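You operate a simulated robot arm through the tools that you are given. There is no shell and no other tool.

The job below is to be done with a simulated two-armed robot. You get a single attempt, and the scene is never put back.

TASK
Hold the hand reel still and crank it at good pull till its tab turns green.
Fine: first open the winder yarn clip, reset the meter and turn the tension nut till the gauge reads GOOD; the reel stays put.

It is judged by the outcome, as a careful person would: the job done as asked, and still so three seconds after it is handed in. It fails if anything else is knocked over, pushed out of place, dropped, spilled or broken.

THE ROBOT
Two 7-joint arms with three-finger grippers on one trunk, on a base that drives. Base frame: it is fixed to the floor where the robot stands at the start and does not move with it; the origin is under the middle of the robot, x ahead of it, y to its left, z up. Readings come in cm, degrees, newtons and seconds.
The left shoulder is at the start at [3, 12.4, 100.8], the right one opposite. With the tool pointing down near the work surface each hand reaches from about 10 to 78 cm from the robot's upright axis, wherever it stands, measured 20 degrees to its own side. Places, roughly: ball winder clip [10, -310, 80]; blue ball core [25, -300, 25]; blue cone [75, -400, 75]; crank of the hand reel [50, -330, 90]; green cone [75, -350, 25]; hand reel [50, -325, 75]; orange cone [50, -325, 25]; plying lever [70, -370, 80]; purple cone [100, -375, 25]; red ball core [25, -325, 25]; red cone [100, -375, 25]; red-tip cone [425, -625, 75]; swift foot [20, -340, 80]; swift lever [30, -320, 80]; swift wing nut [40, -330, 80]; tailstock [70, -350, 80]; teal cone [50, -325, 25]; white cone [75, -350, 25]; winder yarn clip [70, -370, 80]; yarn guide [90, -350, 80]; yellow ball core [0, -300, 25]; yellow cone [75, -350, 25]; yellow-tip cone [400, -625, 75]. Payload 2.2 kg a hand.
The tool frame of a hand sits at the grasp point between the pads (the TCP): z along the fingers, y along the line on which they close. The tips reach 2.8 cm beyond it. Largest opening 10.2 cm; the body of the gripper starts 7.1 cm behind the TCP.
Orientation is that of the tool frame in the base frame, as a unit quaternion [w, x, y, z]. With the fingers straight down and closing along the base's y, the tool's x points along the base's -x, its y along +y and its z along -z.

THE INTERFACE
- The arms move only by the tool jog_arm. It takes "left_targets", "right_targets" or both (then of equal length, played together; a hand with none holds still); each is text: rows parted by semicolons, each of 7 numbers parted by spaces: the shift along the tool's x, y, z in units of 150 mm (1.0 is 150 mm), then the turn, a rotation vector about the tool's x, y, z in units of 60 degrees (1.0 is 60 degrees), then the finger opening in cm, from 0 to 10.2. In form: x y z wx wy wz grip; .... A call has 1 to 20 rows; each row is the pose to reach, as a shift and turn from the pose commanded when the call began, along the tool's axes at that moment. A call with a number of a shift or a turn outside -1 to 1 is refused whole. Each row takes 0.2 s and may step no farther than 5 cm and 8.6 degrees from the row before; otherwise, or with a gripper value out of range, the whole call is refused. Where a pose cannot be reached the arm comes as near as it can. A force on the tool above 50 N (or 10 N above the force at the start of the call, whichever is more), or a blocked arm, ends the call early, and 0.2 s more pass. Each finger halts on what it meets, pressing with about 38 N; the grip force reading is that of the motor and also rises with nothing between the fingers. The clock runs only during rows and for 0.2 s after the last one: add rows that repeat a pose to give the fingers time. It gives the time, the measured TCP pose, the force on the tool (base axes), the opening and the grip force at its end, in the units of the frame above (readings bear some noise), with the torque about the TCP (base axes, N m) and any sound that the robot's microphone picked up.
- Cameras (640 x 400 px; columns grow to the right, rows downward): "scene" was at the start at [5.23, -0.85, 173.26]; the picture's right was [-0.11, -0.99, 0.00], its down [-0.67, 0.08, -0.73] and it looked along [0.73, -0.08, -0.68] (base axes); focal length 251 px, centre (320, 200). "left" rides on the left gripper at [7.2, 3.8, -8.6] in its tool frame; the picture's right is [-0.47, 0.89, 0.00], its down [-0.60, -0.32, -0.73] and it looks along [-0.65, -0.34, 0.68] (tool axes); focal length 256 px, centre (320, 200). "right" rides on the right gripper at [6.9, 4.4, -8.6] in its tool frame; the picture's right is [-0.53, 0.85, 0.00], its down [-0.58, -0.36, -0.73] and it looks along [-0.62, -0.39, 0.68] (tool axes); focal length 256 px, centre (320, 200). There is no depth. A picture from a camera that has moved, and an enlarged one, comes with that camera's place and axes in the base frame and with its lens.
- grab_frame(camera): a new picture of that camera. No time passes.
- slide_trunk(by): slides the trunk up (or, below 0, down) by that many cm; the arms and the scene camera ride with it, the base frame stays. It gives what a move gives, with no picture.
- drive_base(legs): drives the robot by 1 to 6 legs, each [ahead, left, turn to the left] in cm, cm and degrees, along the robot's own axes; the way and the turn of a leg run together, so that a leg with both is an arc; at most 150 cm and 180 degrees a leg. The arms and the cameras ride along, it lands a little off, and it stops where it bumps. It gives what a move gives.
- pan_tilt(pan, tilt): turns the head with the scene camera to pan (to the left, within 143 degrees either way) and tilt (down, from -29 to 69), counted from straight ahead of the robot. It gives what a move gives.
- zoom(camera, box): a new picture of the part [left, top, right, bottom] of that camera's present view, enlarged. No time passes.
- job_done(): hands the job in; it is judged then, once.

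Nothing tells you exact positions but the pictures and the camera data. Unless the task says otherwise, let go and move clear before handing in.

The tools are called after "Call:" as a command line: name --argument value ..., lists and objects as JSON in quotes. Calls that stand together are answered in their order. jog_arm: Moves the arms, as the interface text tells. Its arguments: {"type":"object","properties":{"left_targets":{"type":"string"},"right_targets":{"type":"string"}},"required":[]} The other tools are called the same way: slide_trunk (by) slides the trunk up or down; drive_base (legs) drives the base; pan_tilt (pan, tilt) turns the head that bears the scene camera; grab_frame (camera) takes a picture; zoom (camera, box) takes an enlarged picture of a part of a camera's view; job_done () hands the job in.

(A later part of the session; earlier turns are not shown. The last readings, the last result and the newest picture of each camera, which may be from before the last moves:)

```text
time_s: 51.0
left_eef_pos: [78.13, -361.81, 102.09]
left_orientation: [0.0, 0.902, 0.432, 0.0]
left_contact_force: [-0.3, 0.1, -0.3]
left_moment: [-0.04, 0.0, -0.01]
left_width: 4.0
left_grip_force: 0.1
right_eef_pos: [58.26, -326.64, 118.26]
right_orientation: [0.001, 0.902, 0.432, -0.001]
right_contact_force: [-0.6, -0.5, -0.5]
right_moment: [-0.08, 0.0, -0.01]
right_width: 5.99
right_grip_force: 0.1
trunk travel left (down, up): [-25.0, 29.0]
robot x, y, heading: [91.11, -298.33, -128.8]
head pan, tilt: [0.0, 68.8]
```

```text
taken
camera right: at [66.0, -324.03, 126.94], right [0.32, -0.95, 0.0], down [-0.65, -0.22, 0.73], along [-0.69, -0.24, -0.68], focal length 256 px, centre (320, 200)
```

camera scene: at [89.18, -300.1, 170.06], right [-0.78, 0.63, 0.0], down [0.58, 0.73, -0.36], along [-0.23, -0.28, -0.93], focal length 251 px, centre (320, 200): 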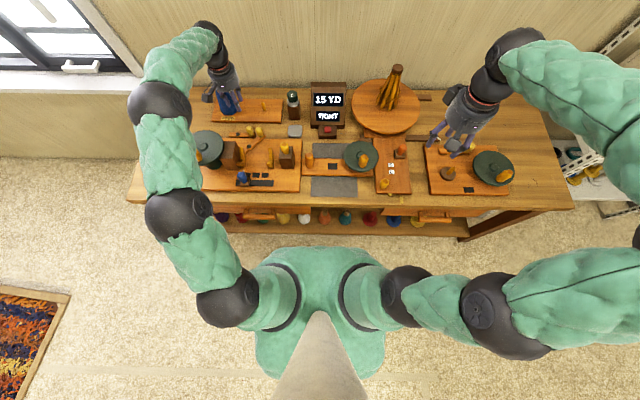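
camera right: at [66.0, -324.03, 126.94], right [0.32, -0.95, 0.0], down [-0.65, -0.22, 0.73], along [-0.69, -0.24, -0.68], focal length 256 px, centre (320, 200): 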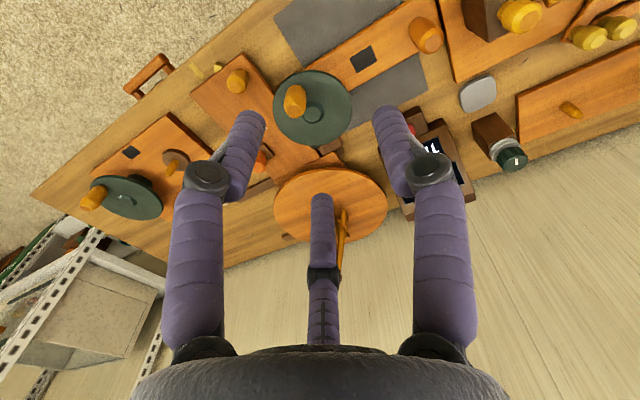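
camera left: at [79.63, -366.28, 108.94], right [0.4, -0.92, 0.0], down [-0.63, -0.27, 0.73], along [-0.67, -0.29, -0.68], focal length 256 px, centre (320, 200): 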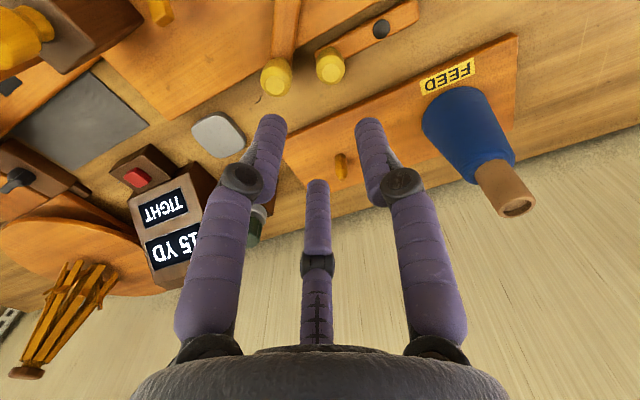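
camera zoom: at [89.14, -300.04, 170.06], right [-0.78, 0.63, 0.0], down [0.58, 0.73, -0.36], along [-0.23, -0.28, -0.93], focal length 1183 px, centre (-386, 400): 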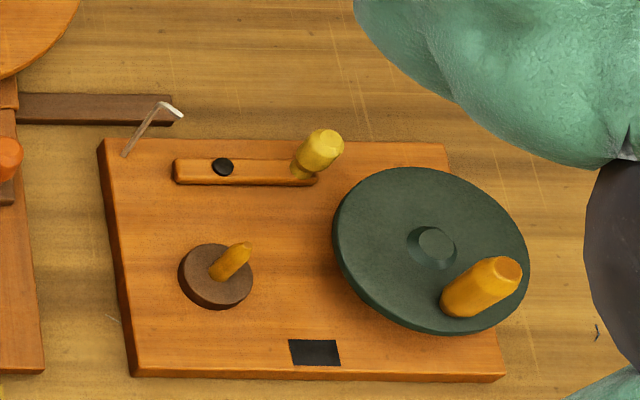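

I'll measure the three bars precisely with tight zooms, to see which one is the same model as the ball winder's clip.

Call:
zoom --camera "scene" --box '[230, 118, 280, 158]'

Call:
zoom --camera "scene" --box '[440, 130, 490, 170]'

```text
10.00 times, centred on (255, 138) of scene
camera zoom: at [89.14, -300.04, 170.06], right [-0.78, 0.63, 0.0], down [0.58, 0.73, -0.36], along [-0.23, -0.28, -0.93], focal length 2513 px, centre (970, 820)
```

zoom: 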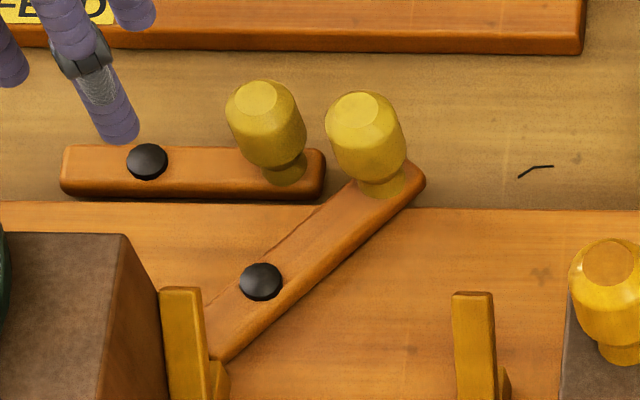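

```text
10.00 times, centred on (465, 150) of scene
camera zoom: at [89.14, -300.04, 170.06], right [-0.78, 0.63, 0.0], down [0.58, 0.73, -0.36], along [-0.23, -0.28, -0.93], focal length 2513 px, centre (-1130, 700)
```

zoom: 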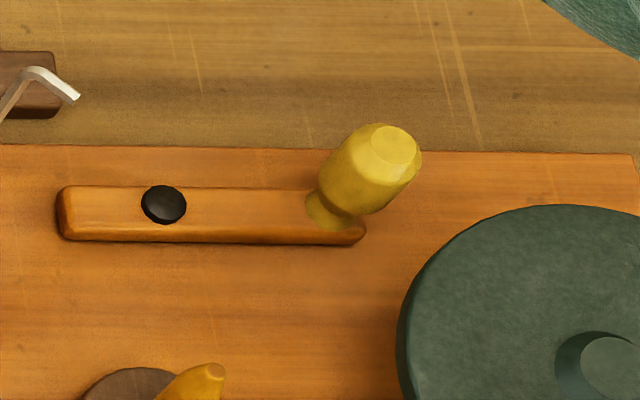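

Measuring the bars: the angled bar on the winder's own board has the ball-winder clip's dimensions (pivot→end ≈8.4 cm) while the bar on the bench is smaller (≈7.9, total 11.6 cm). So I take the board-mounted one, knob near (68.5,-366,82), as the winder yarn clip. I'll bring the left hand over it, yawed 45° to clear the neighbouring knob.

Call:
jog_arm --left_targets "-0.1 -0.05 0.08 0 0 -0.125 5.5; -0.2 -0.11 0.16 0 0 -0.25 5.5; -0.3 -0.16 0.24 0 0 -0.375 5.5; -0.4 -0.22 0.32 0 0 -0.5 5.5; -0.5 -0.27 0.4 0 0 -0.625 5.5; -0.62 -0.327 0.47 0 0 -0.75 5.5; -0.62 -0.327 0.47 0 0 -0.75 5.5"

Call:
grab_frame --camera "left"

Call:
zoom --camera "scene" --box '[185, 80, 315, 195]'

```text
time_s: 52.6
left_eef_pos: [68.54, -366.16, 94.84]
left_orientation: [0.0, 0.667, 0.745, 0.0]
left_contact_force: [-0.2, -0.1, 0.3]
left_moment: [-0.02, 0.03, 0.0]
left_width: 5.51
left_grip_force: 0.0
right_eef_pos: [58.25, -326.73, 118.31]
right_orientation: [0.001, 0.902, 0.432, -0.001]
right_contact_force: [0.5, -0.2, -1.0]
right_moment: [-0.01, 0.0, 0.01]
right_width: 6.02
right_grip_force: 0.1
trunk travel left (down, up): [-25.0, 29.0]
robot x, y, heading: [90.84, -298.0, -128.9]
head pan, tilt: [0.0, 68.8]
```

```text
taken
camera left: at [71.54, -358.48, 103.45], right [0.93, -0.37, 0.0], down [-0.25, -0.64, 0.73], along [-0.27, -0.68, -0.68], focal length 256 px, centre (320, 200)
```

left: 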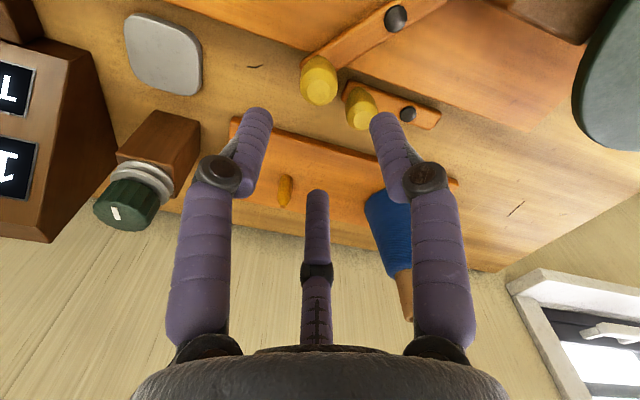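

```text
3.48 times, centred on (250, 138) of scene
camera zoom: at [89.19, -300.15, 170.06], right [-0.78, 0.63, 0.0], down [0.58, 0.73, -0.36], along [-0.23, -0.28, -0.93], focal length 874 px, centre (564, 417)
```

zoom: 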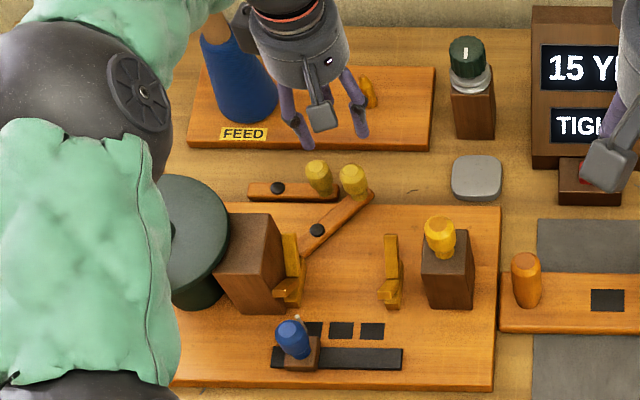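

The hand is centred above the clip's knob (seen at (68.5,-365.7)). I'll lower it straight down around the knob.

Call:
jog_arm --left_targets "0.02 0 0.2 0 0 0 5.5; 0.02 0 0.4 0 0 0 5.5; 0.02 0 0.6 0 0 0 5.5; 0.02 0 0.75 0 0 0 5.5; 0.02 0 0.8 0 0 0 5.5; 0.02 0 0.8 0 0 0 5.5"

Call:
grab_frame --camera "left"

Call:
zoom --camera "scene" --box '[185, 80, 315, 195]'

```text
time_s: 54.0
left_eef_pos: [68.42, -365.78, 82.71]
left_orientation: [0.0, 0.668, 0.744, 0.0]
left_contact_force: [-0.5, 0.4, -0.7]
left_moment: [0.03, 0.04, 0.01]
left_width: 5.46
left_grip_force: 0.0
right_eef_pos: [58.27, -326.73, 118.29]
right_orientation: [-0.001, 0.902, 0.432, 0.001]
right_contact_force: [-0.5, 0.2, 0.2]
right_moment: [-0.03, 0.03, 0.01]
right_width: 6.01
right_grip_force: 0.1
trunk travel left (down, up): [-25.0, 29.0]
robot x, y, heading: [90.79, -298.44, -128.6]
head pan, tilt: [0.0, 68.8]
```

```text
taken
camera left: at [71.39, -358.15, 91.36], right [0.93, -0.37, 0.0], down [-0.25, -0.64, 0.73], along [-0.27, -0.68, -0.68], focal length 256 px, centre (320, 200)
```

left: 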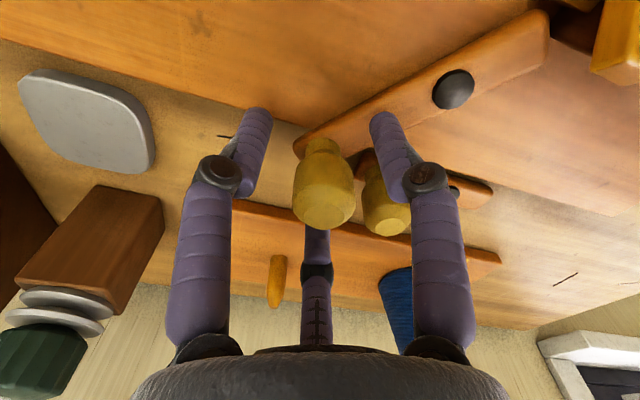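

```text
3.48 times, centred on (250, 138) of scene
camera zoom: at [89.12, -300.19, 170.06], right [-0.78, 0.63, 0.0], down [0.58, 0.73, -0.36], along [-0.23, -0.28, -0.93], focal length 874 px, centre (564, 417)
```

zoom: 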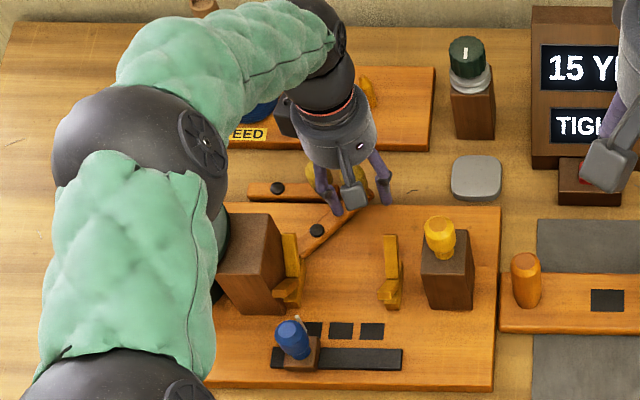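

The left wrist view shows the clip knob centred between the fingers with its short end next to the headstock jaw. I'll close on the knob first.

Call:
jog_arm --left_targets "0 0 0 0 0 0 4.5; 0 0 0 0 0 0 3.4; 0 0 0 0 0 0 3.0; 0 0 0 0 0 0 3.0"

Call:
grab_frame --camera "left"

```text
time_s: 55.0
left_eef_pos: [68.52, -365.85, 82.8]
left_orientation: [0.0, 0.668, 0.744, 0.0]
left_contact_force: [-0.6, -1.3, -0.2]
left_moment: [0.0, 0.04, -0.04]
left_width: 3.11
left_grip_force: 1.1
right_eef_pos: [58.25, -326.73, 118.13]
right_orientation: [-0.001, 0.902, 0.432, 0.001]
right_contact_force: [0.1, 0.2, 0.4]
right_moment: [-0.05, 0.01, -0.01]
right_width: 6.01
right_grip_force: 0.1
trunk travel left (down, up): [-25.0, 29.0]
robot x, y, heading: [90.91, -298.22, -128.9]
head pan, tilt: [0.0, 68.8]
```

```text
taken
camera left: at [71.38, -358.14, 91.36], right [0.93, -0.37, 0.0], down [-0.25, -0.64, 0.73], along [-0.27, -0.68, -0.68], focal length 256 px, centre (320, 200)
```

left: 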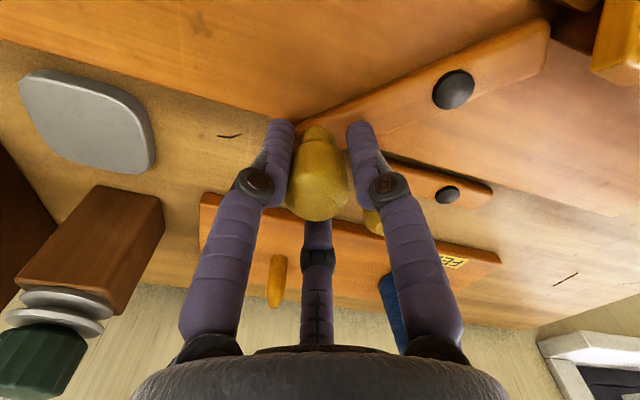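

Call:
jog_arm --left_targets "0 0 0 0 0 0 2.2; 0 0 0 0 0 0 2.2; 0 0 0 0 0 0 2.2"

```text
time_s: 55.8
left_eef_pos: [68.26, -365.82, 82.76]
left_orientation: [0.0, 0.668, 0.745, 0.0]
left_contact_force: [-5.0, 0.0, 0.6]
left_moment: [-0.05, 0.22, -0.03]
left_width: 2.98
left_grip_force: 5.8
right_eef_pos: [58.27, -326.73, 118.22]
right_orientation: [-0.001, 0.902, 0.432, 0.0]
right_contact_force: [-0.1, 0.0, 0.1]
right_moment: [-0.05, 0.01, 0.02]
right_width: 5.98
right_grip_force: 0.0
trunk travel left (down, up): [-25.0, 29.0]
robot x, y, heading: [90.85, -298.24, -128.9]
head pan, tilt: [0.0, 68.8]
```

The knob is held (2.98 cm wide). Now I'll swing it gently about its pivot, knob toward the front-right (the free direction), 15° first.

Call:
jog_arm --left_targets "0.029 0.003 0 0 0 0.0625 2.2; 0.058 0.007 0 0 0 0.125 2.2; 0.087 0.013 0 0 0 0.1875 2.2; 0.115 0.021 0 0 0 0.25 2.2"

Call:
zoom --camera "scene" --box '[185, 80, 315, 195]'

Call:
grab_frame --camera "left"

```text
time_s: 56.8
left_eef_pos: [68.55, -364.04, 82.73]
left_orientation: [0.0, 0.76, 0.65, 0.001]
left_contact_force: [-12.0, 1.7, 0.1]
left_moment: [0.04, 0.28, 0.02]
left_width: 3.04
left_grip_force: 6.5
right_eef_pos: [58.26, -326.63, 118.11]
right_orientation: [0.0, 0.902, 0.432, 0.001]
right_contact_force: [0.1, 0.0, 0.6]
right_moment: [-0.04, -0.02, -0.03]
right_width: 6.02
right_grip_force: 0.0
trunk travel left (down, up): [-25.0, 29.0]
robot x, y, heading: [90.86, -298.32, -128.6]
head pan, tilt: [0.0, 68.8]
```

```text
3.48 times, centred on (250, 138) of scene
camera zoom: at [88.97, -300.17, 170.05], right [-0.78, 0.63, 0.0], down [0.58, 0.73, -0.36], along [-0.23, -0.28, -0.93], focal length 874 px, centre (564, 417)
```

zoom: 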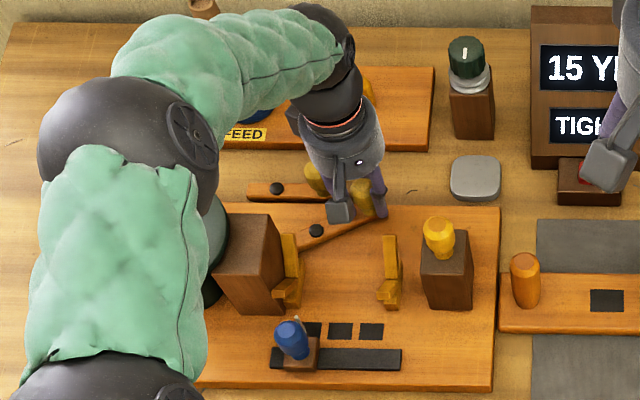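

```text
taken
camera left: at [73.32, -357.41, 91.36], right [0.8, -0.6, 0.0], down [-0.41, -0.55, 0.73], along [-0.44, -0.59, -0.68], focal length 256 px, centre (320, 200)
```

left: 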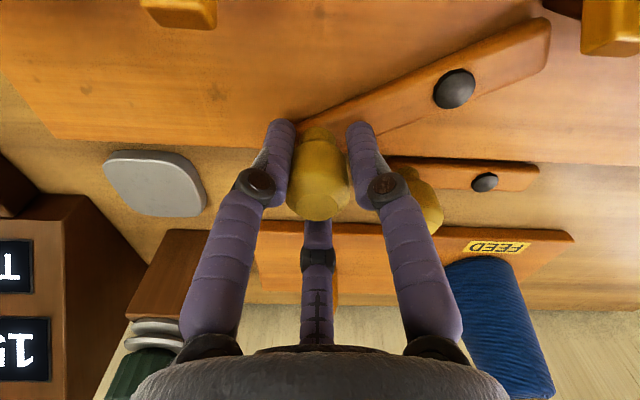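

The clip swung 15° freely (little tangential force). Continuing to about 37° and then checking clearance to the tailstock jaw.

Call:
jog_arm --left_targets "0.03 -0.002 0 0 0 0.0625 2.2; 0.0597 -0.003 0 0 0 0.125 2.2; 0.089 0.004 0 0 0 0.1875 2.2; 0.1177 0.0116 0 0 0 0.25 2.2; 0.146 0.022 0 0 0 0.3125 2.2; 0.1733 0.0334 0 0 0 0.375 2.2"

Call:
zoom --camera "scene" --box '[215, 110, 305, 185]'

Call:
grab_frame --camera "left"

```text
time_s: 58.2
left_eef_pos: [69.53, -361.4, 82.8]
left_orientation: [0.0, 0.872, 0.489, 0.002]
left_contact_force: [-4.2, 6.4, 1.7]
left_moment: [0.19, 0.23, 0.1]
left_width: 3.1
left_grip_force: 6.4
right_eef_pos: [58.23, -326.71, 118.24]
right_orientation: [0.001, 0.902, 0.432, 0.001]
right_contact_force: [0.8, -0.8, 0.3]
right_moment: [-0.03, 0.03, -0.01]
right_width: 6.0
right_grip_force: 0.0
trunk travel left (down, up): [-25.0, 29.0]
robot x, y, heading: [91.07, -298.27, -128.9]
head pan, tilt: [0.0, 68.8]
```

```text
5.33 times, centred on (260, 148) of scene
camera zoom: at [89.07, -300.1, 170.06], right [-0.78, 0.63, 0.0], down [0.58, 0.73, -0.36], along [-0.23, -0.28, -0.93], focal length 1340 px, centre (640, 480)
```

zoom: 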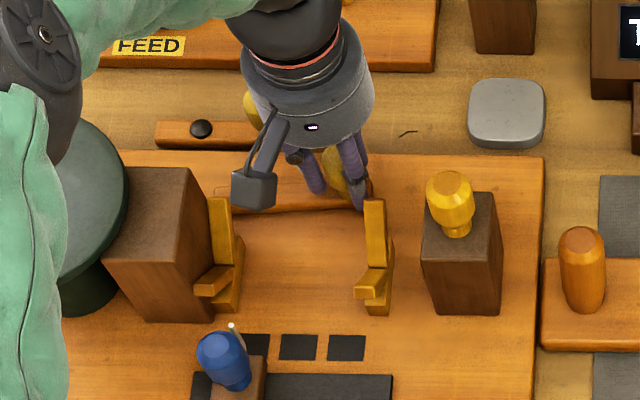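

```text
taken
camera left: at [76.58, -357.21, 91.38], right [0.51, -0.86, 0.0], down [-0.59, -0.35, 0.73], along [-0.63, -0.37, -0.69], focal length 256 px, centre (320, 200)
```

left: 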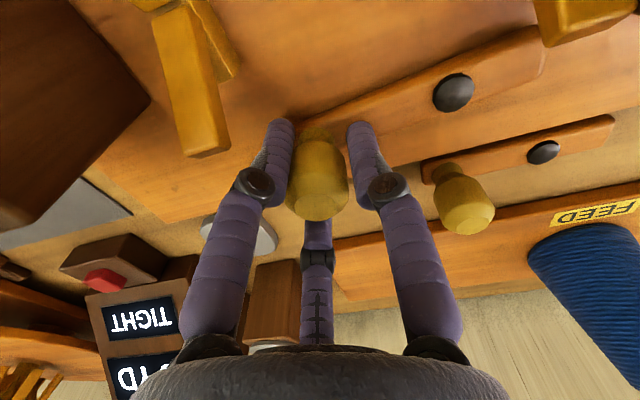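

The clip is now nearly parallel to the board. I'll continue a little further, to 45°, watching forces for a stop.

Call:
jog_arm --left_targets "0.03 0 0 0 0 0.0625 2.2; 0.0604 0 0 0 0 0.125 2.2; 0.0604 0 0 0 0 0.125 2.2"

Call:
grab_frame --camera "left"

```text
time_s: 59.0
left_eef_pos: [69.86, -360.83, 82.89]
left_orientation: [0.0, 0.902, 0.432, 0.0]
left_contact_force: [-5.4, -1.4, -2.7]
left_moment: [-0.03, 0.15, 0.02]
left_width: 3.06
left_grip_force: 6.4
right_eef_pos: [58.25, -326.75, 118.08]
right_orientation: [0.0, 0.902, 0.431, 0.0]
right_contact_force: [0.3, 0.2, 0.5]
right_moment: [0.01, 0.02, 0.03]
right_width: 5.99
right_grip_force: 0.1
trunk travel left (down, up): [-25.0, 29.0]
robot x, y, heading: [90.82, -298.46, -128.6]
head pan, tilt: [0.0, 68.8]
```

```text
taken
camera left: at [77.43, -357.58, 91.41], right [0.4, -0.92, 0.0], down [-0.63, -0.27, 0.73], along [-0.67, -0.29, -0.68], focal length 256 px, centre (320, 200)
```

left: 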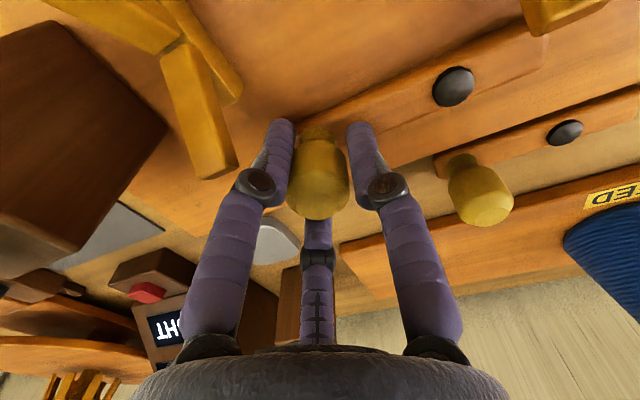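

Some resistance appears now. I'll nudge about 5° further to see if it is at its stop.

Call:
jog_arm --left_targets "0.02 0.001 0 0 0 0.04 2.2; 0.04 0.003 0 0 0 0.08 2.2; 0.04 0.003 0 0 0 0.08 2.2"

Call:
grab_frame --camera "left"

Call:
zoom --camera "scene" --box '[285, 80, 355, 145]'

```text
time_s: 59.8
left_eef_pos: [70.16, -360.63, 83.0]
left_orientation: [0.001, 0.919, 0.394, -0.003]
left_contact_force: [-17.8, -12.1, 4.6]
left_moment: [-0.39, 0.58, 0.12]
left_width: 3.62
left_grip_force: 11.5
right_eef_pos: [58.23, -326.82, 118.17]
right_orientation: [0.001, 0.902, 0.432, 0.002]
right_contact_force: [-0.3, 1.1, -0.1]
right_moment: [0.02, 0.02, -0.03]
right_width: 5.98
right_grip_force: 0.1
trunk travel left (down, up): [-25.0, 29.0]
robot x, y, heading: [90.53, -298.37, -128.8]
head pan, tilt: [0.0, 68.8]
```

```text
taken
camera left: at [77.98, -357.91, 91.49], right [0.32, -0.95, 0.0], down [-0.64, -0.22, 0.73], along [-0.69, -0.24, -0.68], focal length 256 px, centre (320, 200)
```

left: 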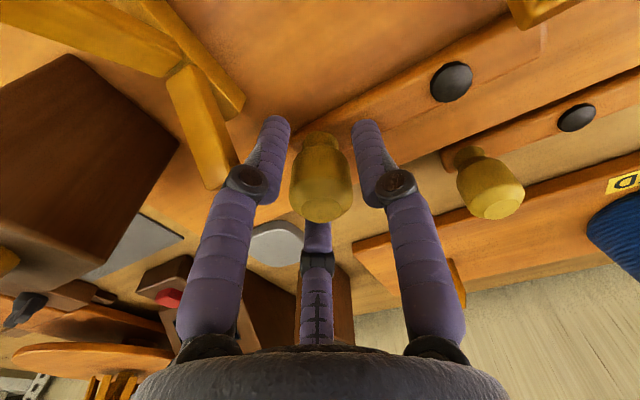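

```text
6.15 times, centred on (320, 112) of scene
camera zoom: at [88.9, -300.32, 170.06], right [-0.78, 0.63, 0.0], down [0.58, 0.73, -0.36], along [-0.23, -0.28, -0.93], focal length 1547 px, centre (320, 738)
```

zoom: 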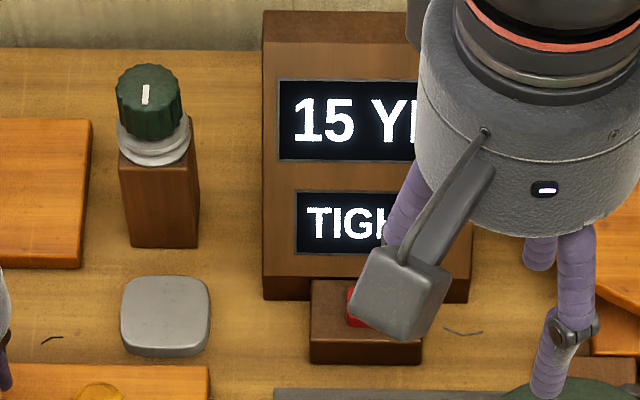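

The clip hit its stop with the bar parallel to the board (a clear swing of 45° from where it was), so I take it as open. I'll back off the stop slightly, release with a small opening and rise.

Call:
jog_arm --left_targets "-0.03 -0.002 0 0 0 -0.06 2.6; -0.03 -0.002 0 0 0 -0.06 3.6; -0.03 -0.002 0 0 0 -0.06 4.2; -0.03 -0.002 0 0 0 -0.06 4.2; -0.03 -0.002 -0.1 0 0 -0.06 4.2; -0.03 -0.002 -0.3 0 0 -0.06 4.2; -0.03 -0.002 -0.6 0 0 -0.06 4.2; -0.03 -0.002 -0.9 0 0 -0.06 4.2"

Call:
grab_frame --camera "left"

Call:
grab_frame --camera "scene"

```text
time_s: 61.6
left_eef_pos: [70.13, -360.59, 96.18]
left_orientation: [-0.001, 0.907, 0.421, 0.002]
left_contact_force: [0.2, 0.0, 0.1]
left_moment: [-0.04, -0.01, 0.01]
left_width: 4.22
left_grip_force: 0.1
right_eef_pos: [58.32, -326.59, 118.18]
right_orientation: [0.0, 0.902, 0.432, -0.001]
right_contact_force: [-0.3, -0.2, 0.4]
right_moment: [-0.03, -0.01, 0.03]
right_width: 5.99
right_grip_force: 0.0
trunk travel left (down, up): [-25.0, 29.0]
robot x, y, heading: [90.57, -298.24, -128.8]
head pan, tilt: [0.0, 68.8]
```

```text
taken
camera left: at [77.64, -357.51, 104.87], right [0.38, -0.93, 0.0], down [-0.63, -0.26, 0.73], along [-0.68, -0.28, -0.68], focal length 256 px, centre (320, 200)
```

left: 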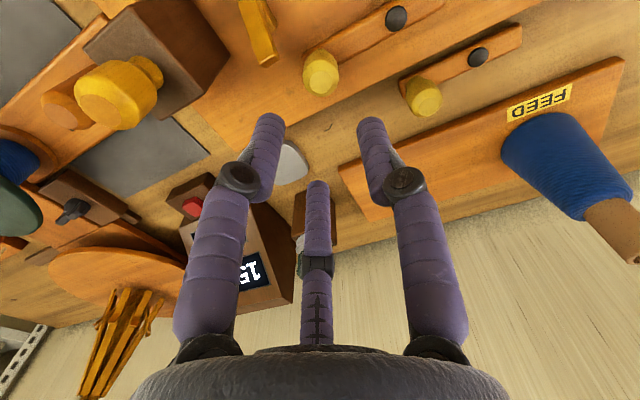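

```text
taken
camera scene: at [89.14, -300.11, 170.06], right [-0.78, 0.63, 0.0], down [0.58, 0.73, -0.36], along [-0.23, -0.28, -0.93], focal length 251 px, centre (320, 200)
```

scene: 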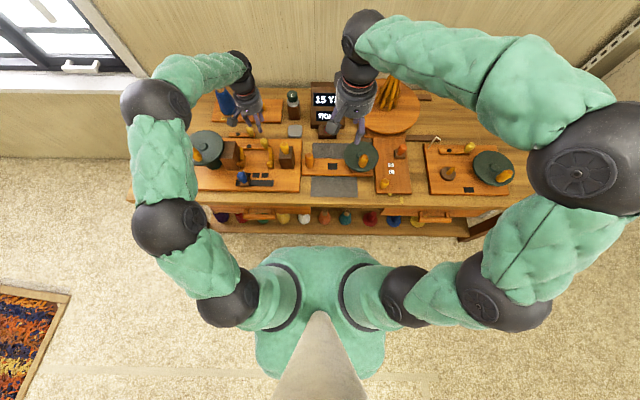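

The clip bar now lies parallel to the board (open). Next is the meter's red reset button, which I triangulate at about (44.3,-350.8,80); I'll bring the right hand over it with fingers closed.

Call:
jog_arm --right_targets "-0.25 0.04 0.12 0 0 0 3; -0.5 0.07 0.25 0 0 0 0; -0.75 0.11 0.37 0 0 0 0; -0.95 0.14 0.5 0 0 0 0; -0.95 0.14 0.5 0 0 0 0"

Call:
jog_arm --right_targets "-0.2 0.04 0.2 0 0 0 0; -0.4 0.08 0.4 0 0 0 0; -0.6 0.11 0.6 0 0 0 0; -0.8 0.13 0.75 0 0 0 0; -0.89 0.14 0.9 0 0 0 0; -0.89 0.14 0.9 0 0 0 0"

Call:
grab_frame --camera "right"

Call:
zoom --camera "scene" --box '[250, 60, 400, 180]'

```text
time_s: 62.8
left_eef_pos: [70.17, -360.76, 96.45]
left_orientation: [0.0, 0.906, 0.423, 0.0]
left_contact_force: [0.5, 0.5, 0.0]
left_moment: [-0.01, 0.0, -0.02]
left_width: 4.21
left_grip_force: 0.0
right_eef_pos: [51.24, -339.1, 110.44]
right_orientation: [-0.001, 0.902, 0.432, 0.0]
right_contact_force: [-0.2, 0.0, -0.5]
right_moment: [-0.01, 0.03, 0.02]
right_width: 0.21
right_grip_force: 31.9
trunk travel left (down, up): [-25.0, 29.0]
robot x, y, heading: [90.79, -297.97, -128.8]
head pan, tilt: [0.0, 68.8]
```

```text
time_s: 64.2
left_eef_pos: [70.16, -360.76, 96.37]
left_orientation: [-0.001, 0.906, 0.422, 0.001]
left_contact_force: [0.1, 0.1, 0.2]
left_moment: [0.0, -0.02, 0.04]
left_width: 4.21
left_grip_force: 0.1
right_eef_pos: [44.81, -350.99, 97.23]
right_orientation: [0.0, 0.902, 0.432, -0.001]
right_contact_force: [-0.5, 0.2, 0.2]
right_moment: [0.0, 0.01, -0.03]
right_width: 0.22
right_grip_force: 31.5
trunk travel left (down, up): [-25.0, 29.0]
robot x, y, heading: [90.54, -298.17, -129.1]
head pan, tilt: [0.0, 68.8]
```

```text
taken
camera right: at [52.5, -348.41, 105.9], right [0.32, -0.95, 0.0], down [-0.65, -0.22, 0.73], along [-0.69, -0.24, -0.68], focal length 256 px, centre (320, 200)
```

right: 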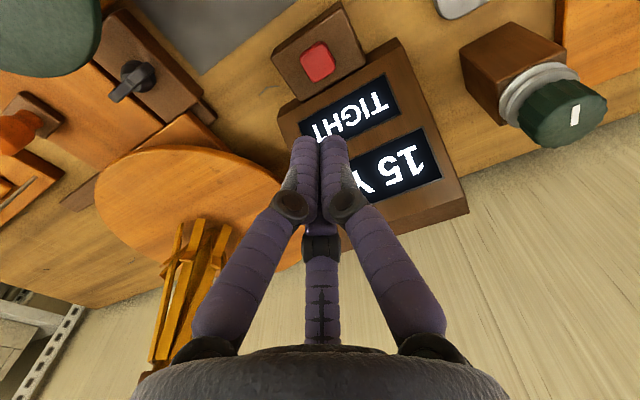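

```text
3.33 times, centred on (325, 120) of scene
camera zoom: at [89.14, -300.16, 170.06], right [-0.78, 0.63, 0.0], down [0.58, 0.73, -0.36], along [-0.23, -0.28, -0.93], focal length 838 px, centre (303, 467)
```

zoom: 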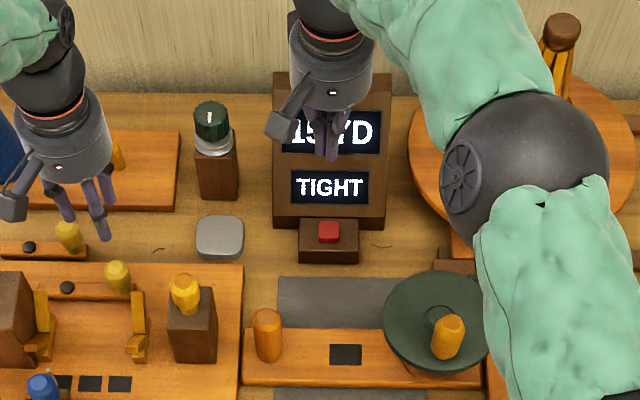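

The button shows right beneath the closed fingertips at (44.4,-351.1,80.5). Descending to just above it.

Call:
jog_arm --right_targets "-0.02 -0.015 0.25 0 0 0 0; -0.02 -0.015 0.5 0 0 0 0; -0.02 -0.015 0.7 0 0 0 0; -0.02 -0.015 0.8 0 0 0 0; -0.02 -0.015 0.8 0 0 0 0"

Call:
grab_frame --camera "right"

Call:
zoom --camera "scene" --box '[250, 60, 400, 180]'

```text
time_s: 65.4
left_eef_pos: [70.08, -360.72, 96.23]
left_orientation: [0.0, 0.906, 0.423, 0.001]
left_contact_force: [0.7, -0.6, 0.6]
left_moment: [0.0, 0.0, -0.02]
left_width: 4.23
left_grip_force: 0.0
right_eef_pos: [44.52, -351.05, 84.9]
right_orientation: [0.001, 0.902, 0.432, 0.0]
right_contact_force: [0.3, 0.9, 0.5]
right_moment: [-0.03, 0.0, 0.01]
right_width: 0.2
right_grip_force: 31.1
trunk travel left (down, up): [-25.0, 29.0]
robot x, y, heading: [90.59, -298.38, -128.7]
head pan, tilt: [0.0, 68.8]
```

```text
taken
camera right: at [52.15, -348.56, 93.65], right [0.32, -0.95, 0.0], down [-0.65, -0.22, 0.73], along [-0.69, -0.24, -0.68], focal length 256 px, centre (320, 200)
```

right: 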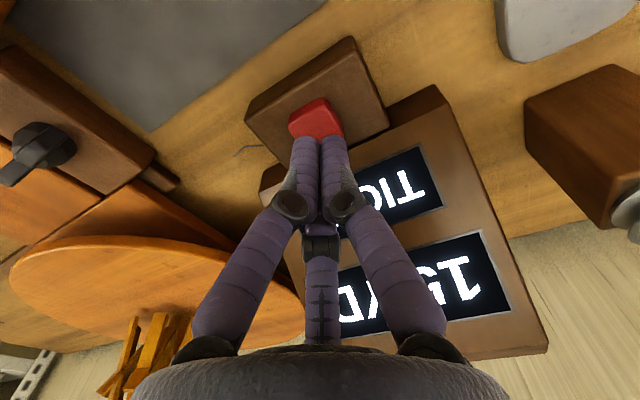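

```text
3.33 times, centred on (325, 120) of scene
camera zoom: at [89.12, -300.21, 170.06], right [-0.78, 0.63, 0.0], down [0.58, 0.73, -0.36], along [-0.23, -0.28, -0.93], focal length 838 px, centre (303, 467)
```

zoom: 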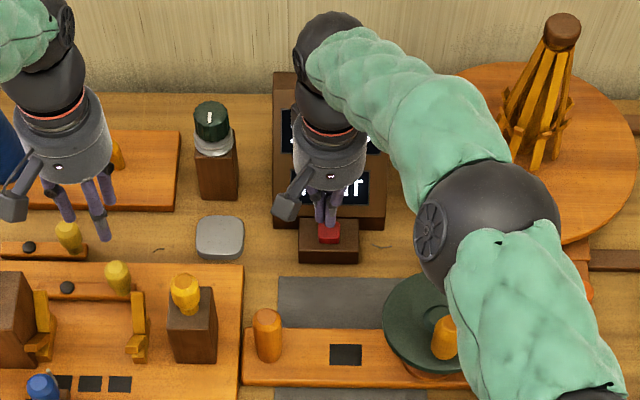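

Nearly aligned; I'll shift 0.4 cm toward me and press down in small steps.

Call:
jog_arm --right_targets "0.03 0.01 0.03 0 0 0 0; 0.03 0.01 0.06 0 0 0 0; 0.03 0.01 0.09 0 0 0 0; 0.03 0.01 0.11 0 0 0 0"

Call:
grab_frame --camera "right"

```text
time_s: 66.4
left_eef_pos: [70.06, -360.83, 96.21]
left_orientation: [0.0, 0.906, 0.423, 0.0]
left_contact_force: [1.1, 0.0, 0.9]
left_moment: [-0.02, 0.0, 0.01]
left_width: 4.19
left_grip_force: 0.0
right_eef_pos: [44.72, -350.82, 83.4]
right_orientation: [0.0, 0.902, 0.431, 0.0]
right_contact_force: [-0.4, -0.2, -0.7]
right_moment: [-0.02, -0.03, 0.02]
right_width: 0.22
right_grip_force: 31.4
trunk travel left (down, up): [-25.0, 29.0]
robot x, y, heading: [90.59, -298.11, -128.9]
head pan, tilt: [0.0, 68.8]
```

```text
taken
camera right: at [52.45, -348.2, 92.03], right [0.32, -0.95, 0.0], down [-0.65, -0.22, 0.73], along [-0.69, -0.24, -0.68], focal length 256 px, centre (320, 200)
```

right: 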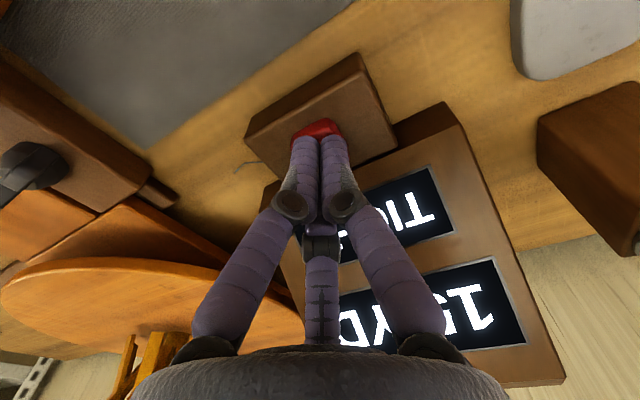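

Call:
jog_arm --right_targets "0.01 0 0.02 0 0 0 0; 0.01 0 0.04 0 0 0 0; 0.01 0 0.06 0 0 0 0; 0.01 0 0.08 0 0 0 0"

Call:
grab_frame --camera "right"

```text
time_s: 67.4
left_eef_pos: [70.16, -360.82, 96.33]
left_orientation: [-0.001, 0.906, 0.422, 0.0]
left_contact_force: [-0.7, 0.5, 0.4]
left_moment: [0.01, 0.0, 0.0]
left_width: 4.18
left_grip_force: 0.0
right_eef_pos: [44.87, -350.74, 82.22]
right_orientation: [0.002, 0.902, 0.432, 0.0]
right_contact_force: [3.3, 1.4, 7.4]
right_moment: [-0.01, 0.01, -0.05]
right_width: 0.61
right_grip_force: 31.1
trunk travel left (down, up): [-25.0, 29.0]
robot x, y, heading: [90.31, -298.26, -128.8]
head pan, tilt: [0.0, 68.8]
heard: click
```

```text
taken
camera right: at [52.53, -348.13, 90.94], right [0.32, -0.95, 0.0], down [-0.65, -0.22, 0.73], along [-0.69, -0.24, -0.68], focal length 256 px, centre (320, 200)
```

right: 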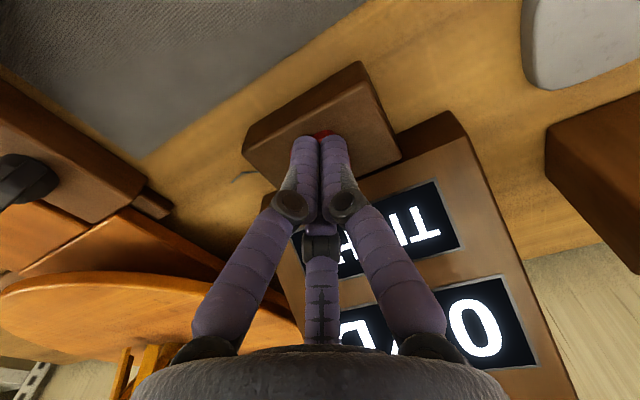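

A click was heard and the meter now reads 0 YD. I'll lift the right hand straight up and pull it back out of the way.

Call:
jog_arm --right_targets "0 0 -0.1 0 0 0 0; 0 0 -0.35 0 0 0 0; 0 0 -0.65 0 0 0 0; 0 0 -0.95 0 0 0 0; 0.2 -0.1 -1.0 0 0 0 0; 0.45 -0.3 -1.0 0 0 0 0; 0.7 -0.5 -1.0 0 0 0 0; 0.95 -0.7 -1.0 0 0 0 0; 0.95 -0.9 -1.0 0 0 0 4"

Call:
zoom --camera "scene" --box '[230, 60, 390, 190]'

Call:
zoom --camera "scene" --box '[280, 80, 340, 140]'

```text
time_s: 69.4
left_eef_pos: [69.96, -360.79, 96.3]
left_orientation: [-0.001, 0.906, 0.423, 0.001]
left_contact_force: [0.0, 0.7, 0.2]
left_moment: [0.0, -0.05, 0.02]
left_width: 4.23
left_grip_force: 0.1
right_eef_pos: [43.23, -331.17, 97.07]
right_orientation: [0.0, 0.901, 0.433, 0.001]
right_contact_force: [0.4, 0.2, -0.3]
right_moment: [-0.01, -0.01, 0.02]
right_width: 3.99
right_grip_force: 0.0
trunk travel left (down, up): [-25.0, 29.0]
robot x, y, heading: [91.06, -297.89, -129.0]
head pan, tilt: [0.0, 68.8]
```

```text
3.08 times, centred on (310, 125) of scene
camera zoom: at [89.01, -300.22, 170.05], right [-0.78, 0.63, 0.0], down [0.58, 0.73, -0.36], along [-0.23, -0.28, -0.93], focal length 773 px, centre (351, 431)
```

zoom: 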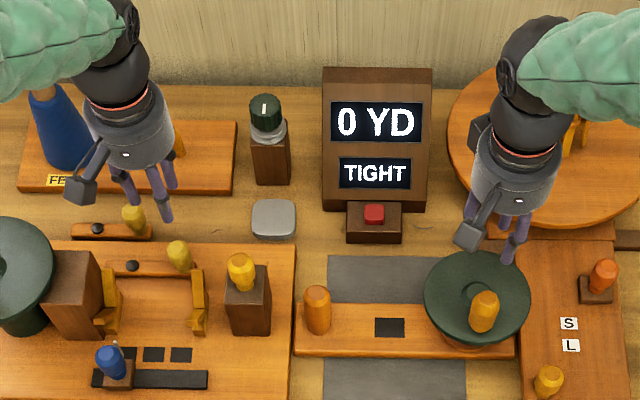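

```text
6.67 times, centred on (310, 110) of scene
camera zoom: at [89.01, -300.22, 170.05], right [-0.78, 0.63, 0.0], down [0.58, 0.73, -0.36], along [-0.23, -0.28, -0.93], focal length 1676 px, centre (387, 800)
```

zoom: 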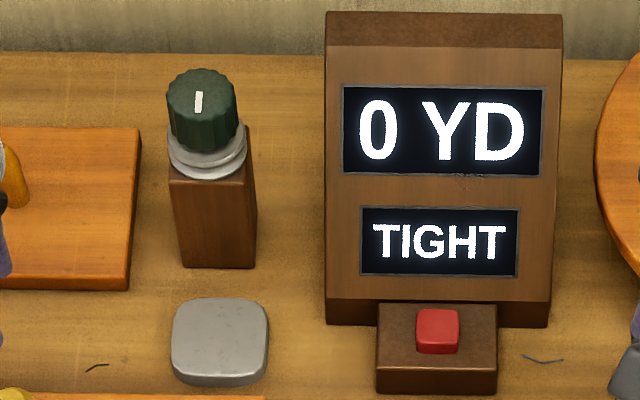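

The tension nut's cap is at about (50,-366.6), top z≈91 — about 79 cm from my axis, slightly out of reach. I'll raise the right hand clear and check how big my base is to see if I can get closer.

Call:
jog_arm --right_targets "0.1 0 -0.25 0 0 0 4; 0.3 -0.1 -0.5 0 0 0 4; 0.6 -0.2 -0.7 0 0 0 4; 0.8 -0.3 -0.85 0 0 0 4"

Call:
pan_tilt --pan 140 --tilt 69

Call:
grab_frame --camera "scene"

Call:
pan_tilt --pan -140 --tilt 69

Call:
grab_frame --camera "scene"

```text
refused: row 2 steps farther than a row can; nothing moved
```

```text
time_s: 71.7
left_eef_pos: [70.08, -360.68, 96.27]
left_orientation: [0.0, 0.906, 0.422, 0.0]
left_contact_force: [1.0, -0.6, 0.1]
left_moment: [0.01, 0.01, 0.01]
left_width: 4.21
left_grip_force: 0.0
right_eef_pos: [43.13, -331.14, 97.14]
right_orientation: [-0.001, 0.902, 0.432, 0.0]
right_contact_force: [0.1, 0.6, 0.0]
right_moment: [0.0, 0.02, -0.01]
right_width: 4.01
right_grip_force: 0.2
trunk travel left (down, up): [-25.0, 29.0]
robot x, y, heading: [90.9, -298.59, -128.7]
head pan, tilt: [140.0, 68.8]
```

```text
taken
camera scene: at [98.1, -294.76, 170.06], right [0.19, -0.98, 0.0], down [-0.91, -0.18, -0.36], along [0.36, 0.07, -0.93], focal length 251 px, centre (320, 200)
```

scene: 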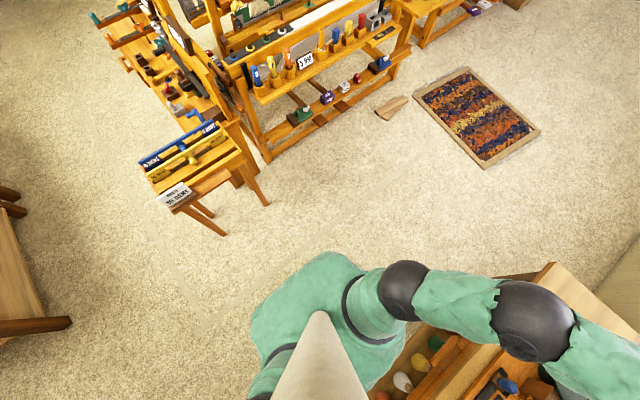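

```text
time_s: 75.5
left_eef_pos: [70.08, -360.69, 96.25]
left_orientation: [0.0, 0.906, 0.423, 0.001]
left_contact_force: [-0.5, -0.9, -0.2]
left_moment: [0.03, 0.0, 0.0]
left_width: 4.22
left_grip_force: 0.1
right_eef_pos: [43.29, -331.16, 97.07]
right_orientation: [0.0, 0.902, 0.432, 0.0]
right_contact_force: [-0.3, -0.3, 1.0]
right_moment: [0.0, -0.02, -0.03]
right_width: 3.99
right_grip_force: 0.1
trunk travel left (down, up): [-25.0, 29.0]
robot x, y, heading: [90.94, -297.98, -128.9]
head pan, tilt: [-140.0, 68.8]
```

```text
taken
camera scene: at [92.5, -290.25, 170.06], right [1.0, 0.02, 0.0], down [0.02, -0.93, -0.36], along [-0.01, 0.36, -0.93], focal length 251 px, centre (320, 200)
```

scene: 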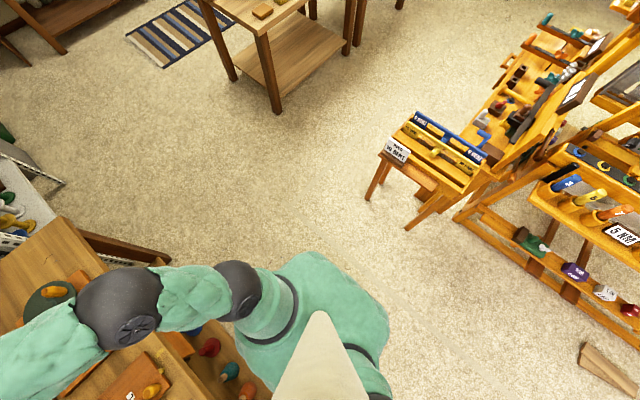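

The base isn't visible beyond the torso, so I won't risk pressing closer; instead I'll tilt the left gripper about 20° forward to reach the nut. First I raise the right hand and return the camera to the front.

Call:
jog_arm --right_targets "0 0 -0.25 0 0 0 4; 0.15 -0.05 -0.5 0 0 0 4; 0.35 -0.1 -0.7 0 0 0 4; 0.6 -0.15 -0.85 0 0 0 4; 0.85 -0.2 -0.95 0 0 0 4" --left_targets "-0.05 -0.1 -0.2 0 -0.05 0 6; -0.15 -0.25 -0.4 0 -0.1 0 6; -0.3 -0.4 -0.5 0 -0.18 0 6; -0.45 -0.6 -0.5 0 -0.26 0 6; -0.6 -0.81 -0.5 0 -0.333 0 6"

Call:
pan_tilt --pan 0 --tilt 60

Call:
grab_frame --camera "scene"

Call:
grab_frame --camera "left"

```text
time_s: 76.7
left_eef_pos: [54.89, -359.67, 103.95]
left_orientation: [0.074, 0.892, 0.416, -0.158]
left_contact_force: [-0.4, 1.7, 0.2]
left_moment: [0.01, -0.04, 0.01]
left_width: 6.0
left_grip_force: 0.2
right_eef_pos: [48.7, -319.32, 111.44]
right_orientation: [0.002, 0.901, 0.433, 0.001]
right_contact_force: [0.8, 1.1, -0.6]
right_moment: [-0.02, 0.0, 0.01]
right_width: 4.0
right_grip_force: 0.0
trunk travel left (down, up): [-25.0, 29.0]
robot x, y, heading: [90.7, -298.3, -128.7]
head pan, tilt: [-140.0, 68.8]
```

```text
time_s: 79.0
left_eef_pos: [55.01, -359.69, 103.93]
left_orientation: [0.073, 0.893, 0.416, -0.157]
left_contact_force: [0.0, -0.1, 0.0]
left_moment: [0.03, 0.01, -0.02]
left_width: 6.0
left_grip_force: 0.0
right_eef_pos: [48.71, -319.45, 111.48]
right_orientation: [-0.001, 0.902, 0.432, 0.0]
right_contact_force: [-0.4, 0.2, -0.3]
right_moment: [0.01, -0.04, 0.01]
right_width: 4.02
right_grip_force: 0.0
trunk travel left (down, up): [-25.0, 29.0]
robot x, y, heading: [90.9, -298.27, -128.7]
head pan, tilt: [0.0, 60.0]
```

```text
taken
camera scene: at [88.44, -301.02, 170.99], right [-0.78, 0.63, 0.0], down [0.54, 0.67, -0.5], along [-0.31, -0.39, -0.87], focal length 251 px, centre (320, 200)
```

scene: 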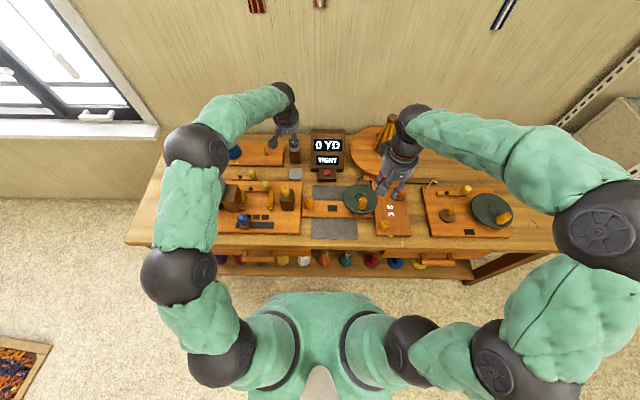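

```text
taken
camera left: at [64.15, -354.73, 109.52], right [0.4, -0.9, 0.16], down [-0.45, -0.04, 0.89], along [-0.8, -0.43, -0.42], focal length 256 px, centre (320, 200)
```

left: 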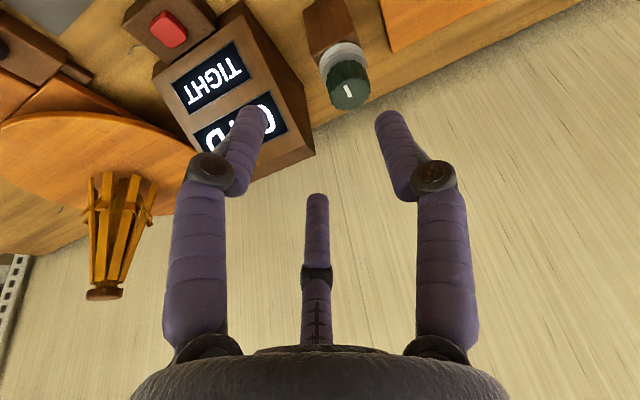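

Call:
zoom --camera "scene" --box '[270, 120, 340, 180]'

Call:
zoom --camera "left" --box '[280, 0, 420, 130]'

```text
6.67 times, centred on (305, 150) of scene
camera zoom: at [88.44, -301.02, 170.99], right [-0.78, 0.63, 0.0], down [0.54, 0.67, -0.5], along [-0.31, -0.39, -0.87], focal length 1676 px, centre (420, 533)
```

zoom: 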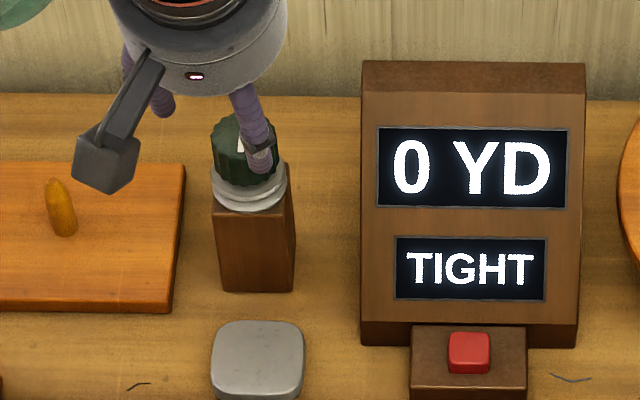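

```text
3.08 times, centred on (350, 65) of left
camera zoom: at [64.15, -354.73, 109.52], right [0.4, -0.9, 0.16], down [-0.45, -0.04, 0.89], along [-0.8, -0.43, -0.42], focal length 788 px, centre (228, 615)
```

zoom: 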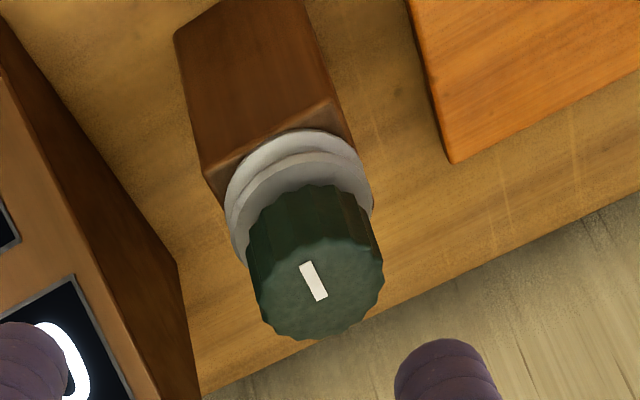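

Nut cap triangulated at (50.2,-367.1), top z≈90.8, diameter ≈4 cm. I'll move above it with the hand pre-rotated 30° clockwise so I can turn it counter-clockwise (loosen).

Call:
jog_arm --left_targets "-0.09 0.023 0.15 0.043 0 0.118 6.4; -0.18 0.046 0.3 0.086 0 0.235 6.4; -0.28 0.07 0.45 0.128 0 0.353 6.4; -0.369 0.092 0.595 0.171 0 0.47 6.4; -0.369 0.092 0.595 0.171 0 0.47 6.4"

Call:
grab_frame --camera "left"

Call:
zoom --camera "scene" --box '[250, 110, 350, 190]'

```text
time_s: 80.2
left_eef_pos: [50.62, -366.93, 97.52]
left_orientation: [0.03, 0.97, 0.17, -0.171]
left_contact_force: [0.7, -0.1, 0.3]
left_moment: [-0.03, 0.02, 0.02]
left_width: 6.38
left_grip_force: 0.1
right_eef_pos: [48.64, -319.27, 111.53]
right_orientation: [0.0, 0.902, 0.432, 0.0]
right_contact_force: [0.2, -0.1, -0.4]
right_moment: [-0.02, 0.0, 0.0]
right_width: 3.98
right_grip_force: 0.0
trunk travel left (down, up): [-25.0, 29.0]
robot x, y, heading: [91.13, -298.15, -128.9]
head pan, tilt: [0.0, 60.0]
```

```text
taken
camera left: at [61.07, -367.15, 103.05], right [-0.11, -0.98, 0.16], down [-0.41, 0.19, 0.89], along [-0.91, 0.03, -0.42], focal length 256 px, centre (320, 200)
```

left: 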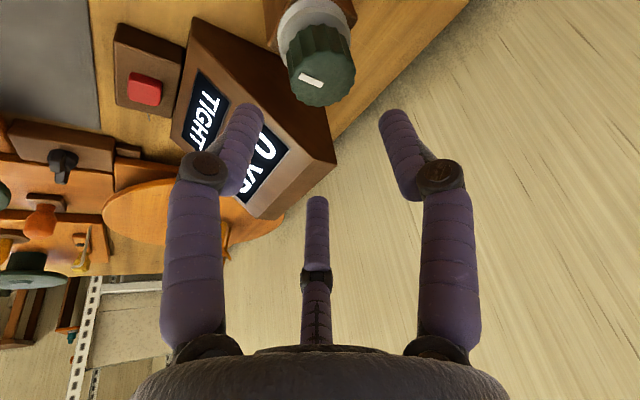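

```text
5.00 times, centred on (300, 150) of scene
camera zoom: at [88.48, -300.95, 171.0], right [-0.78, 0.63, 0.0], down [0.54, 0.67, -0.5], along [-0.31, -0.39, -0.87], focal length 1257 px, centre (420, 450)
```

zoom: 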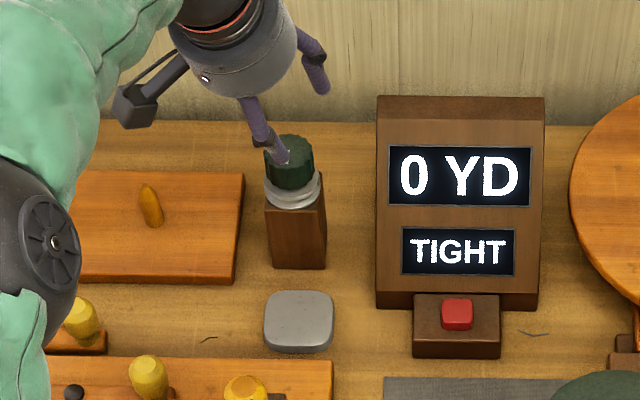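

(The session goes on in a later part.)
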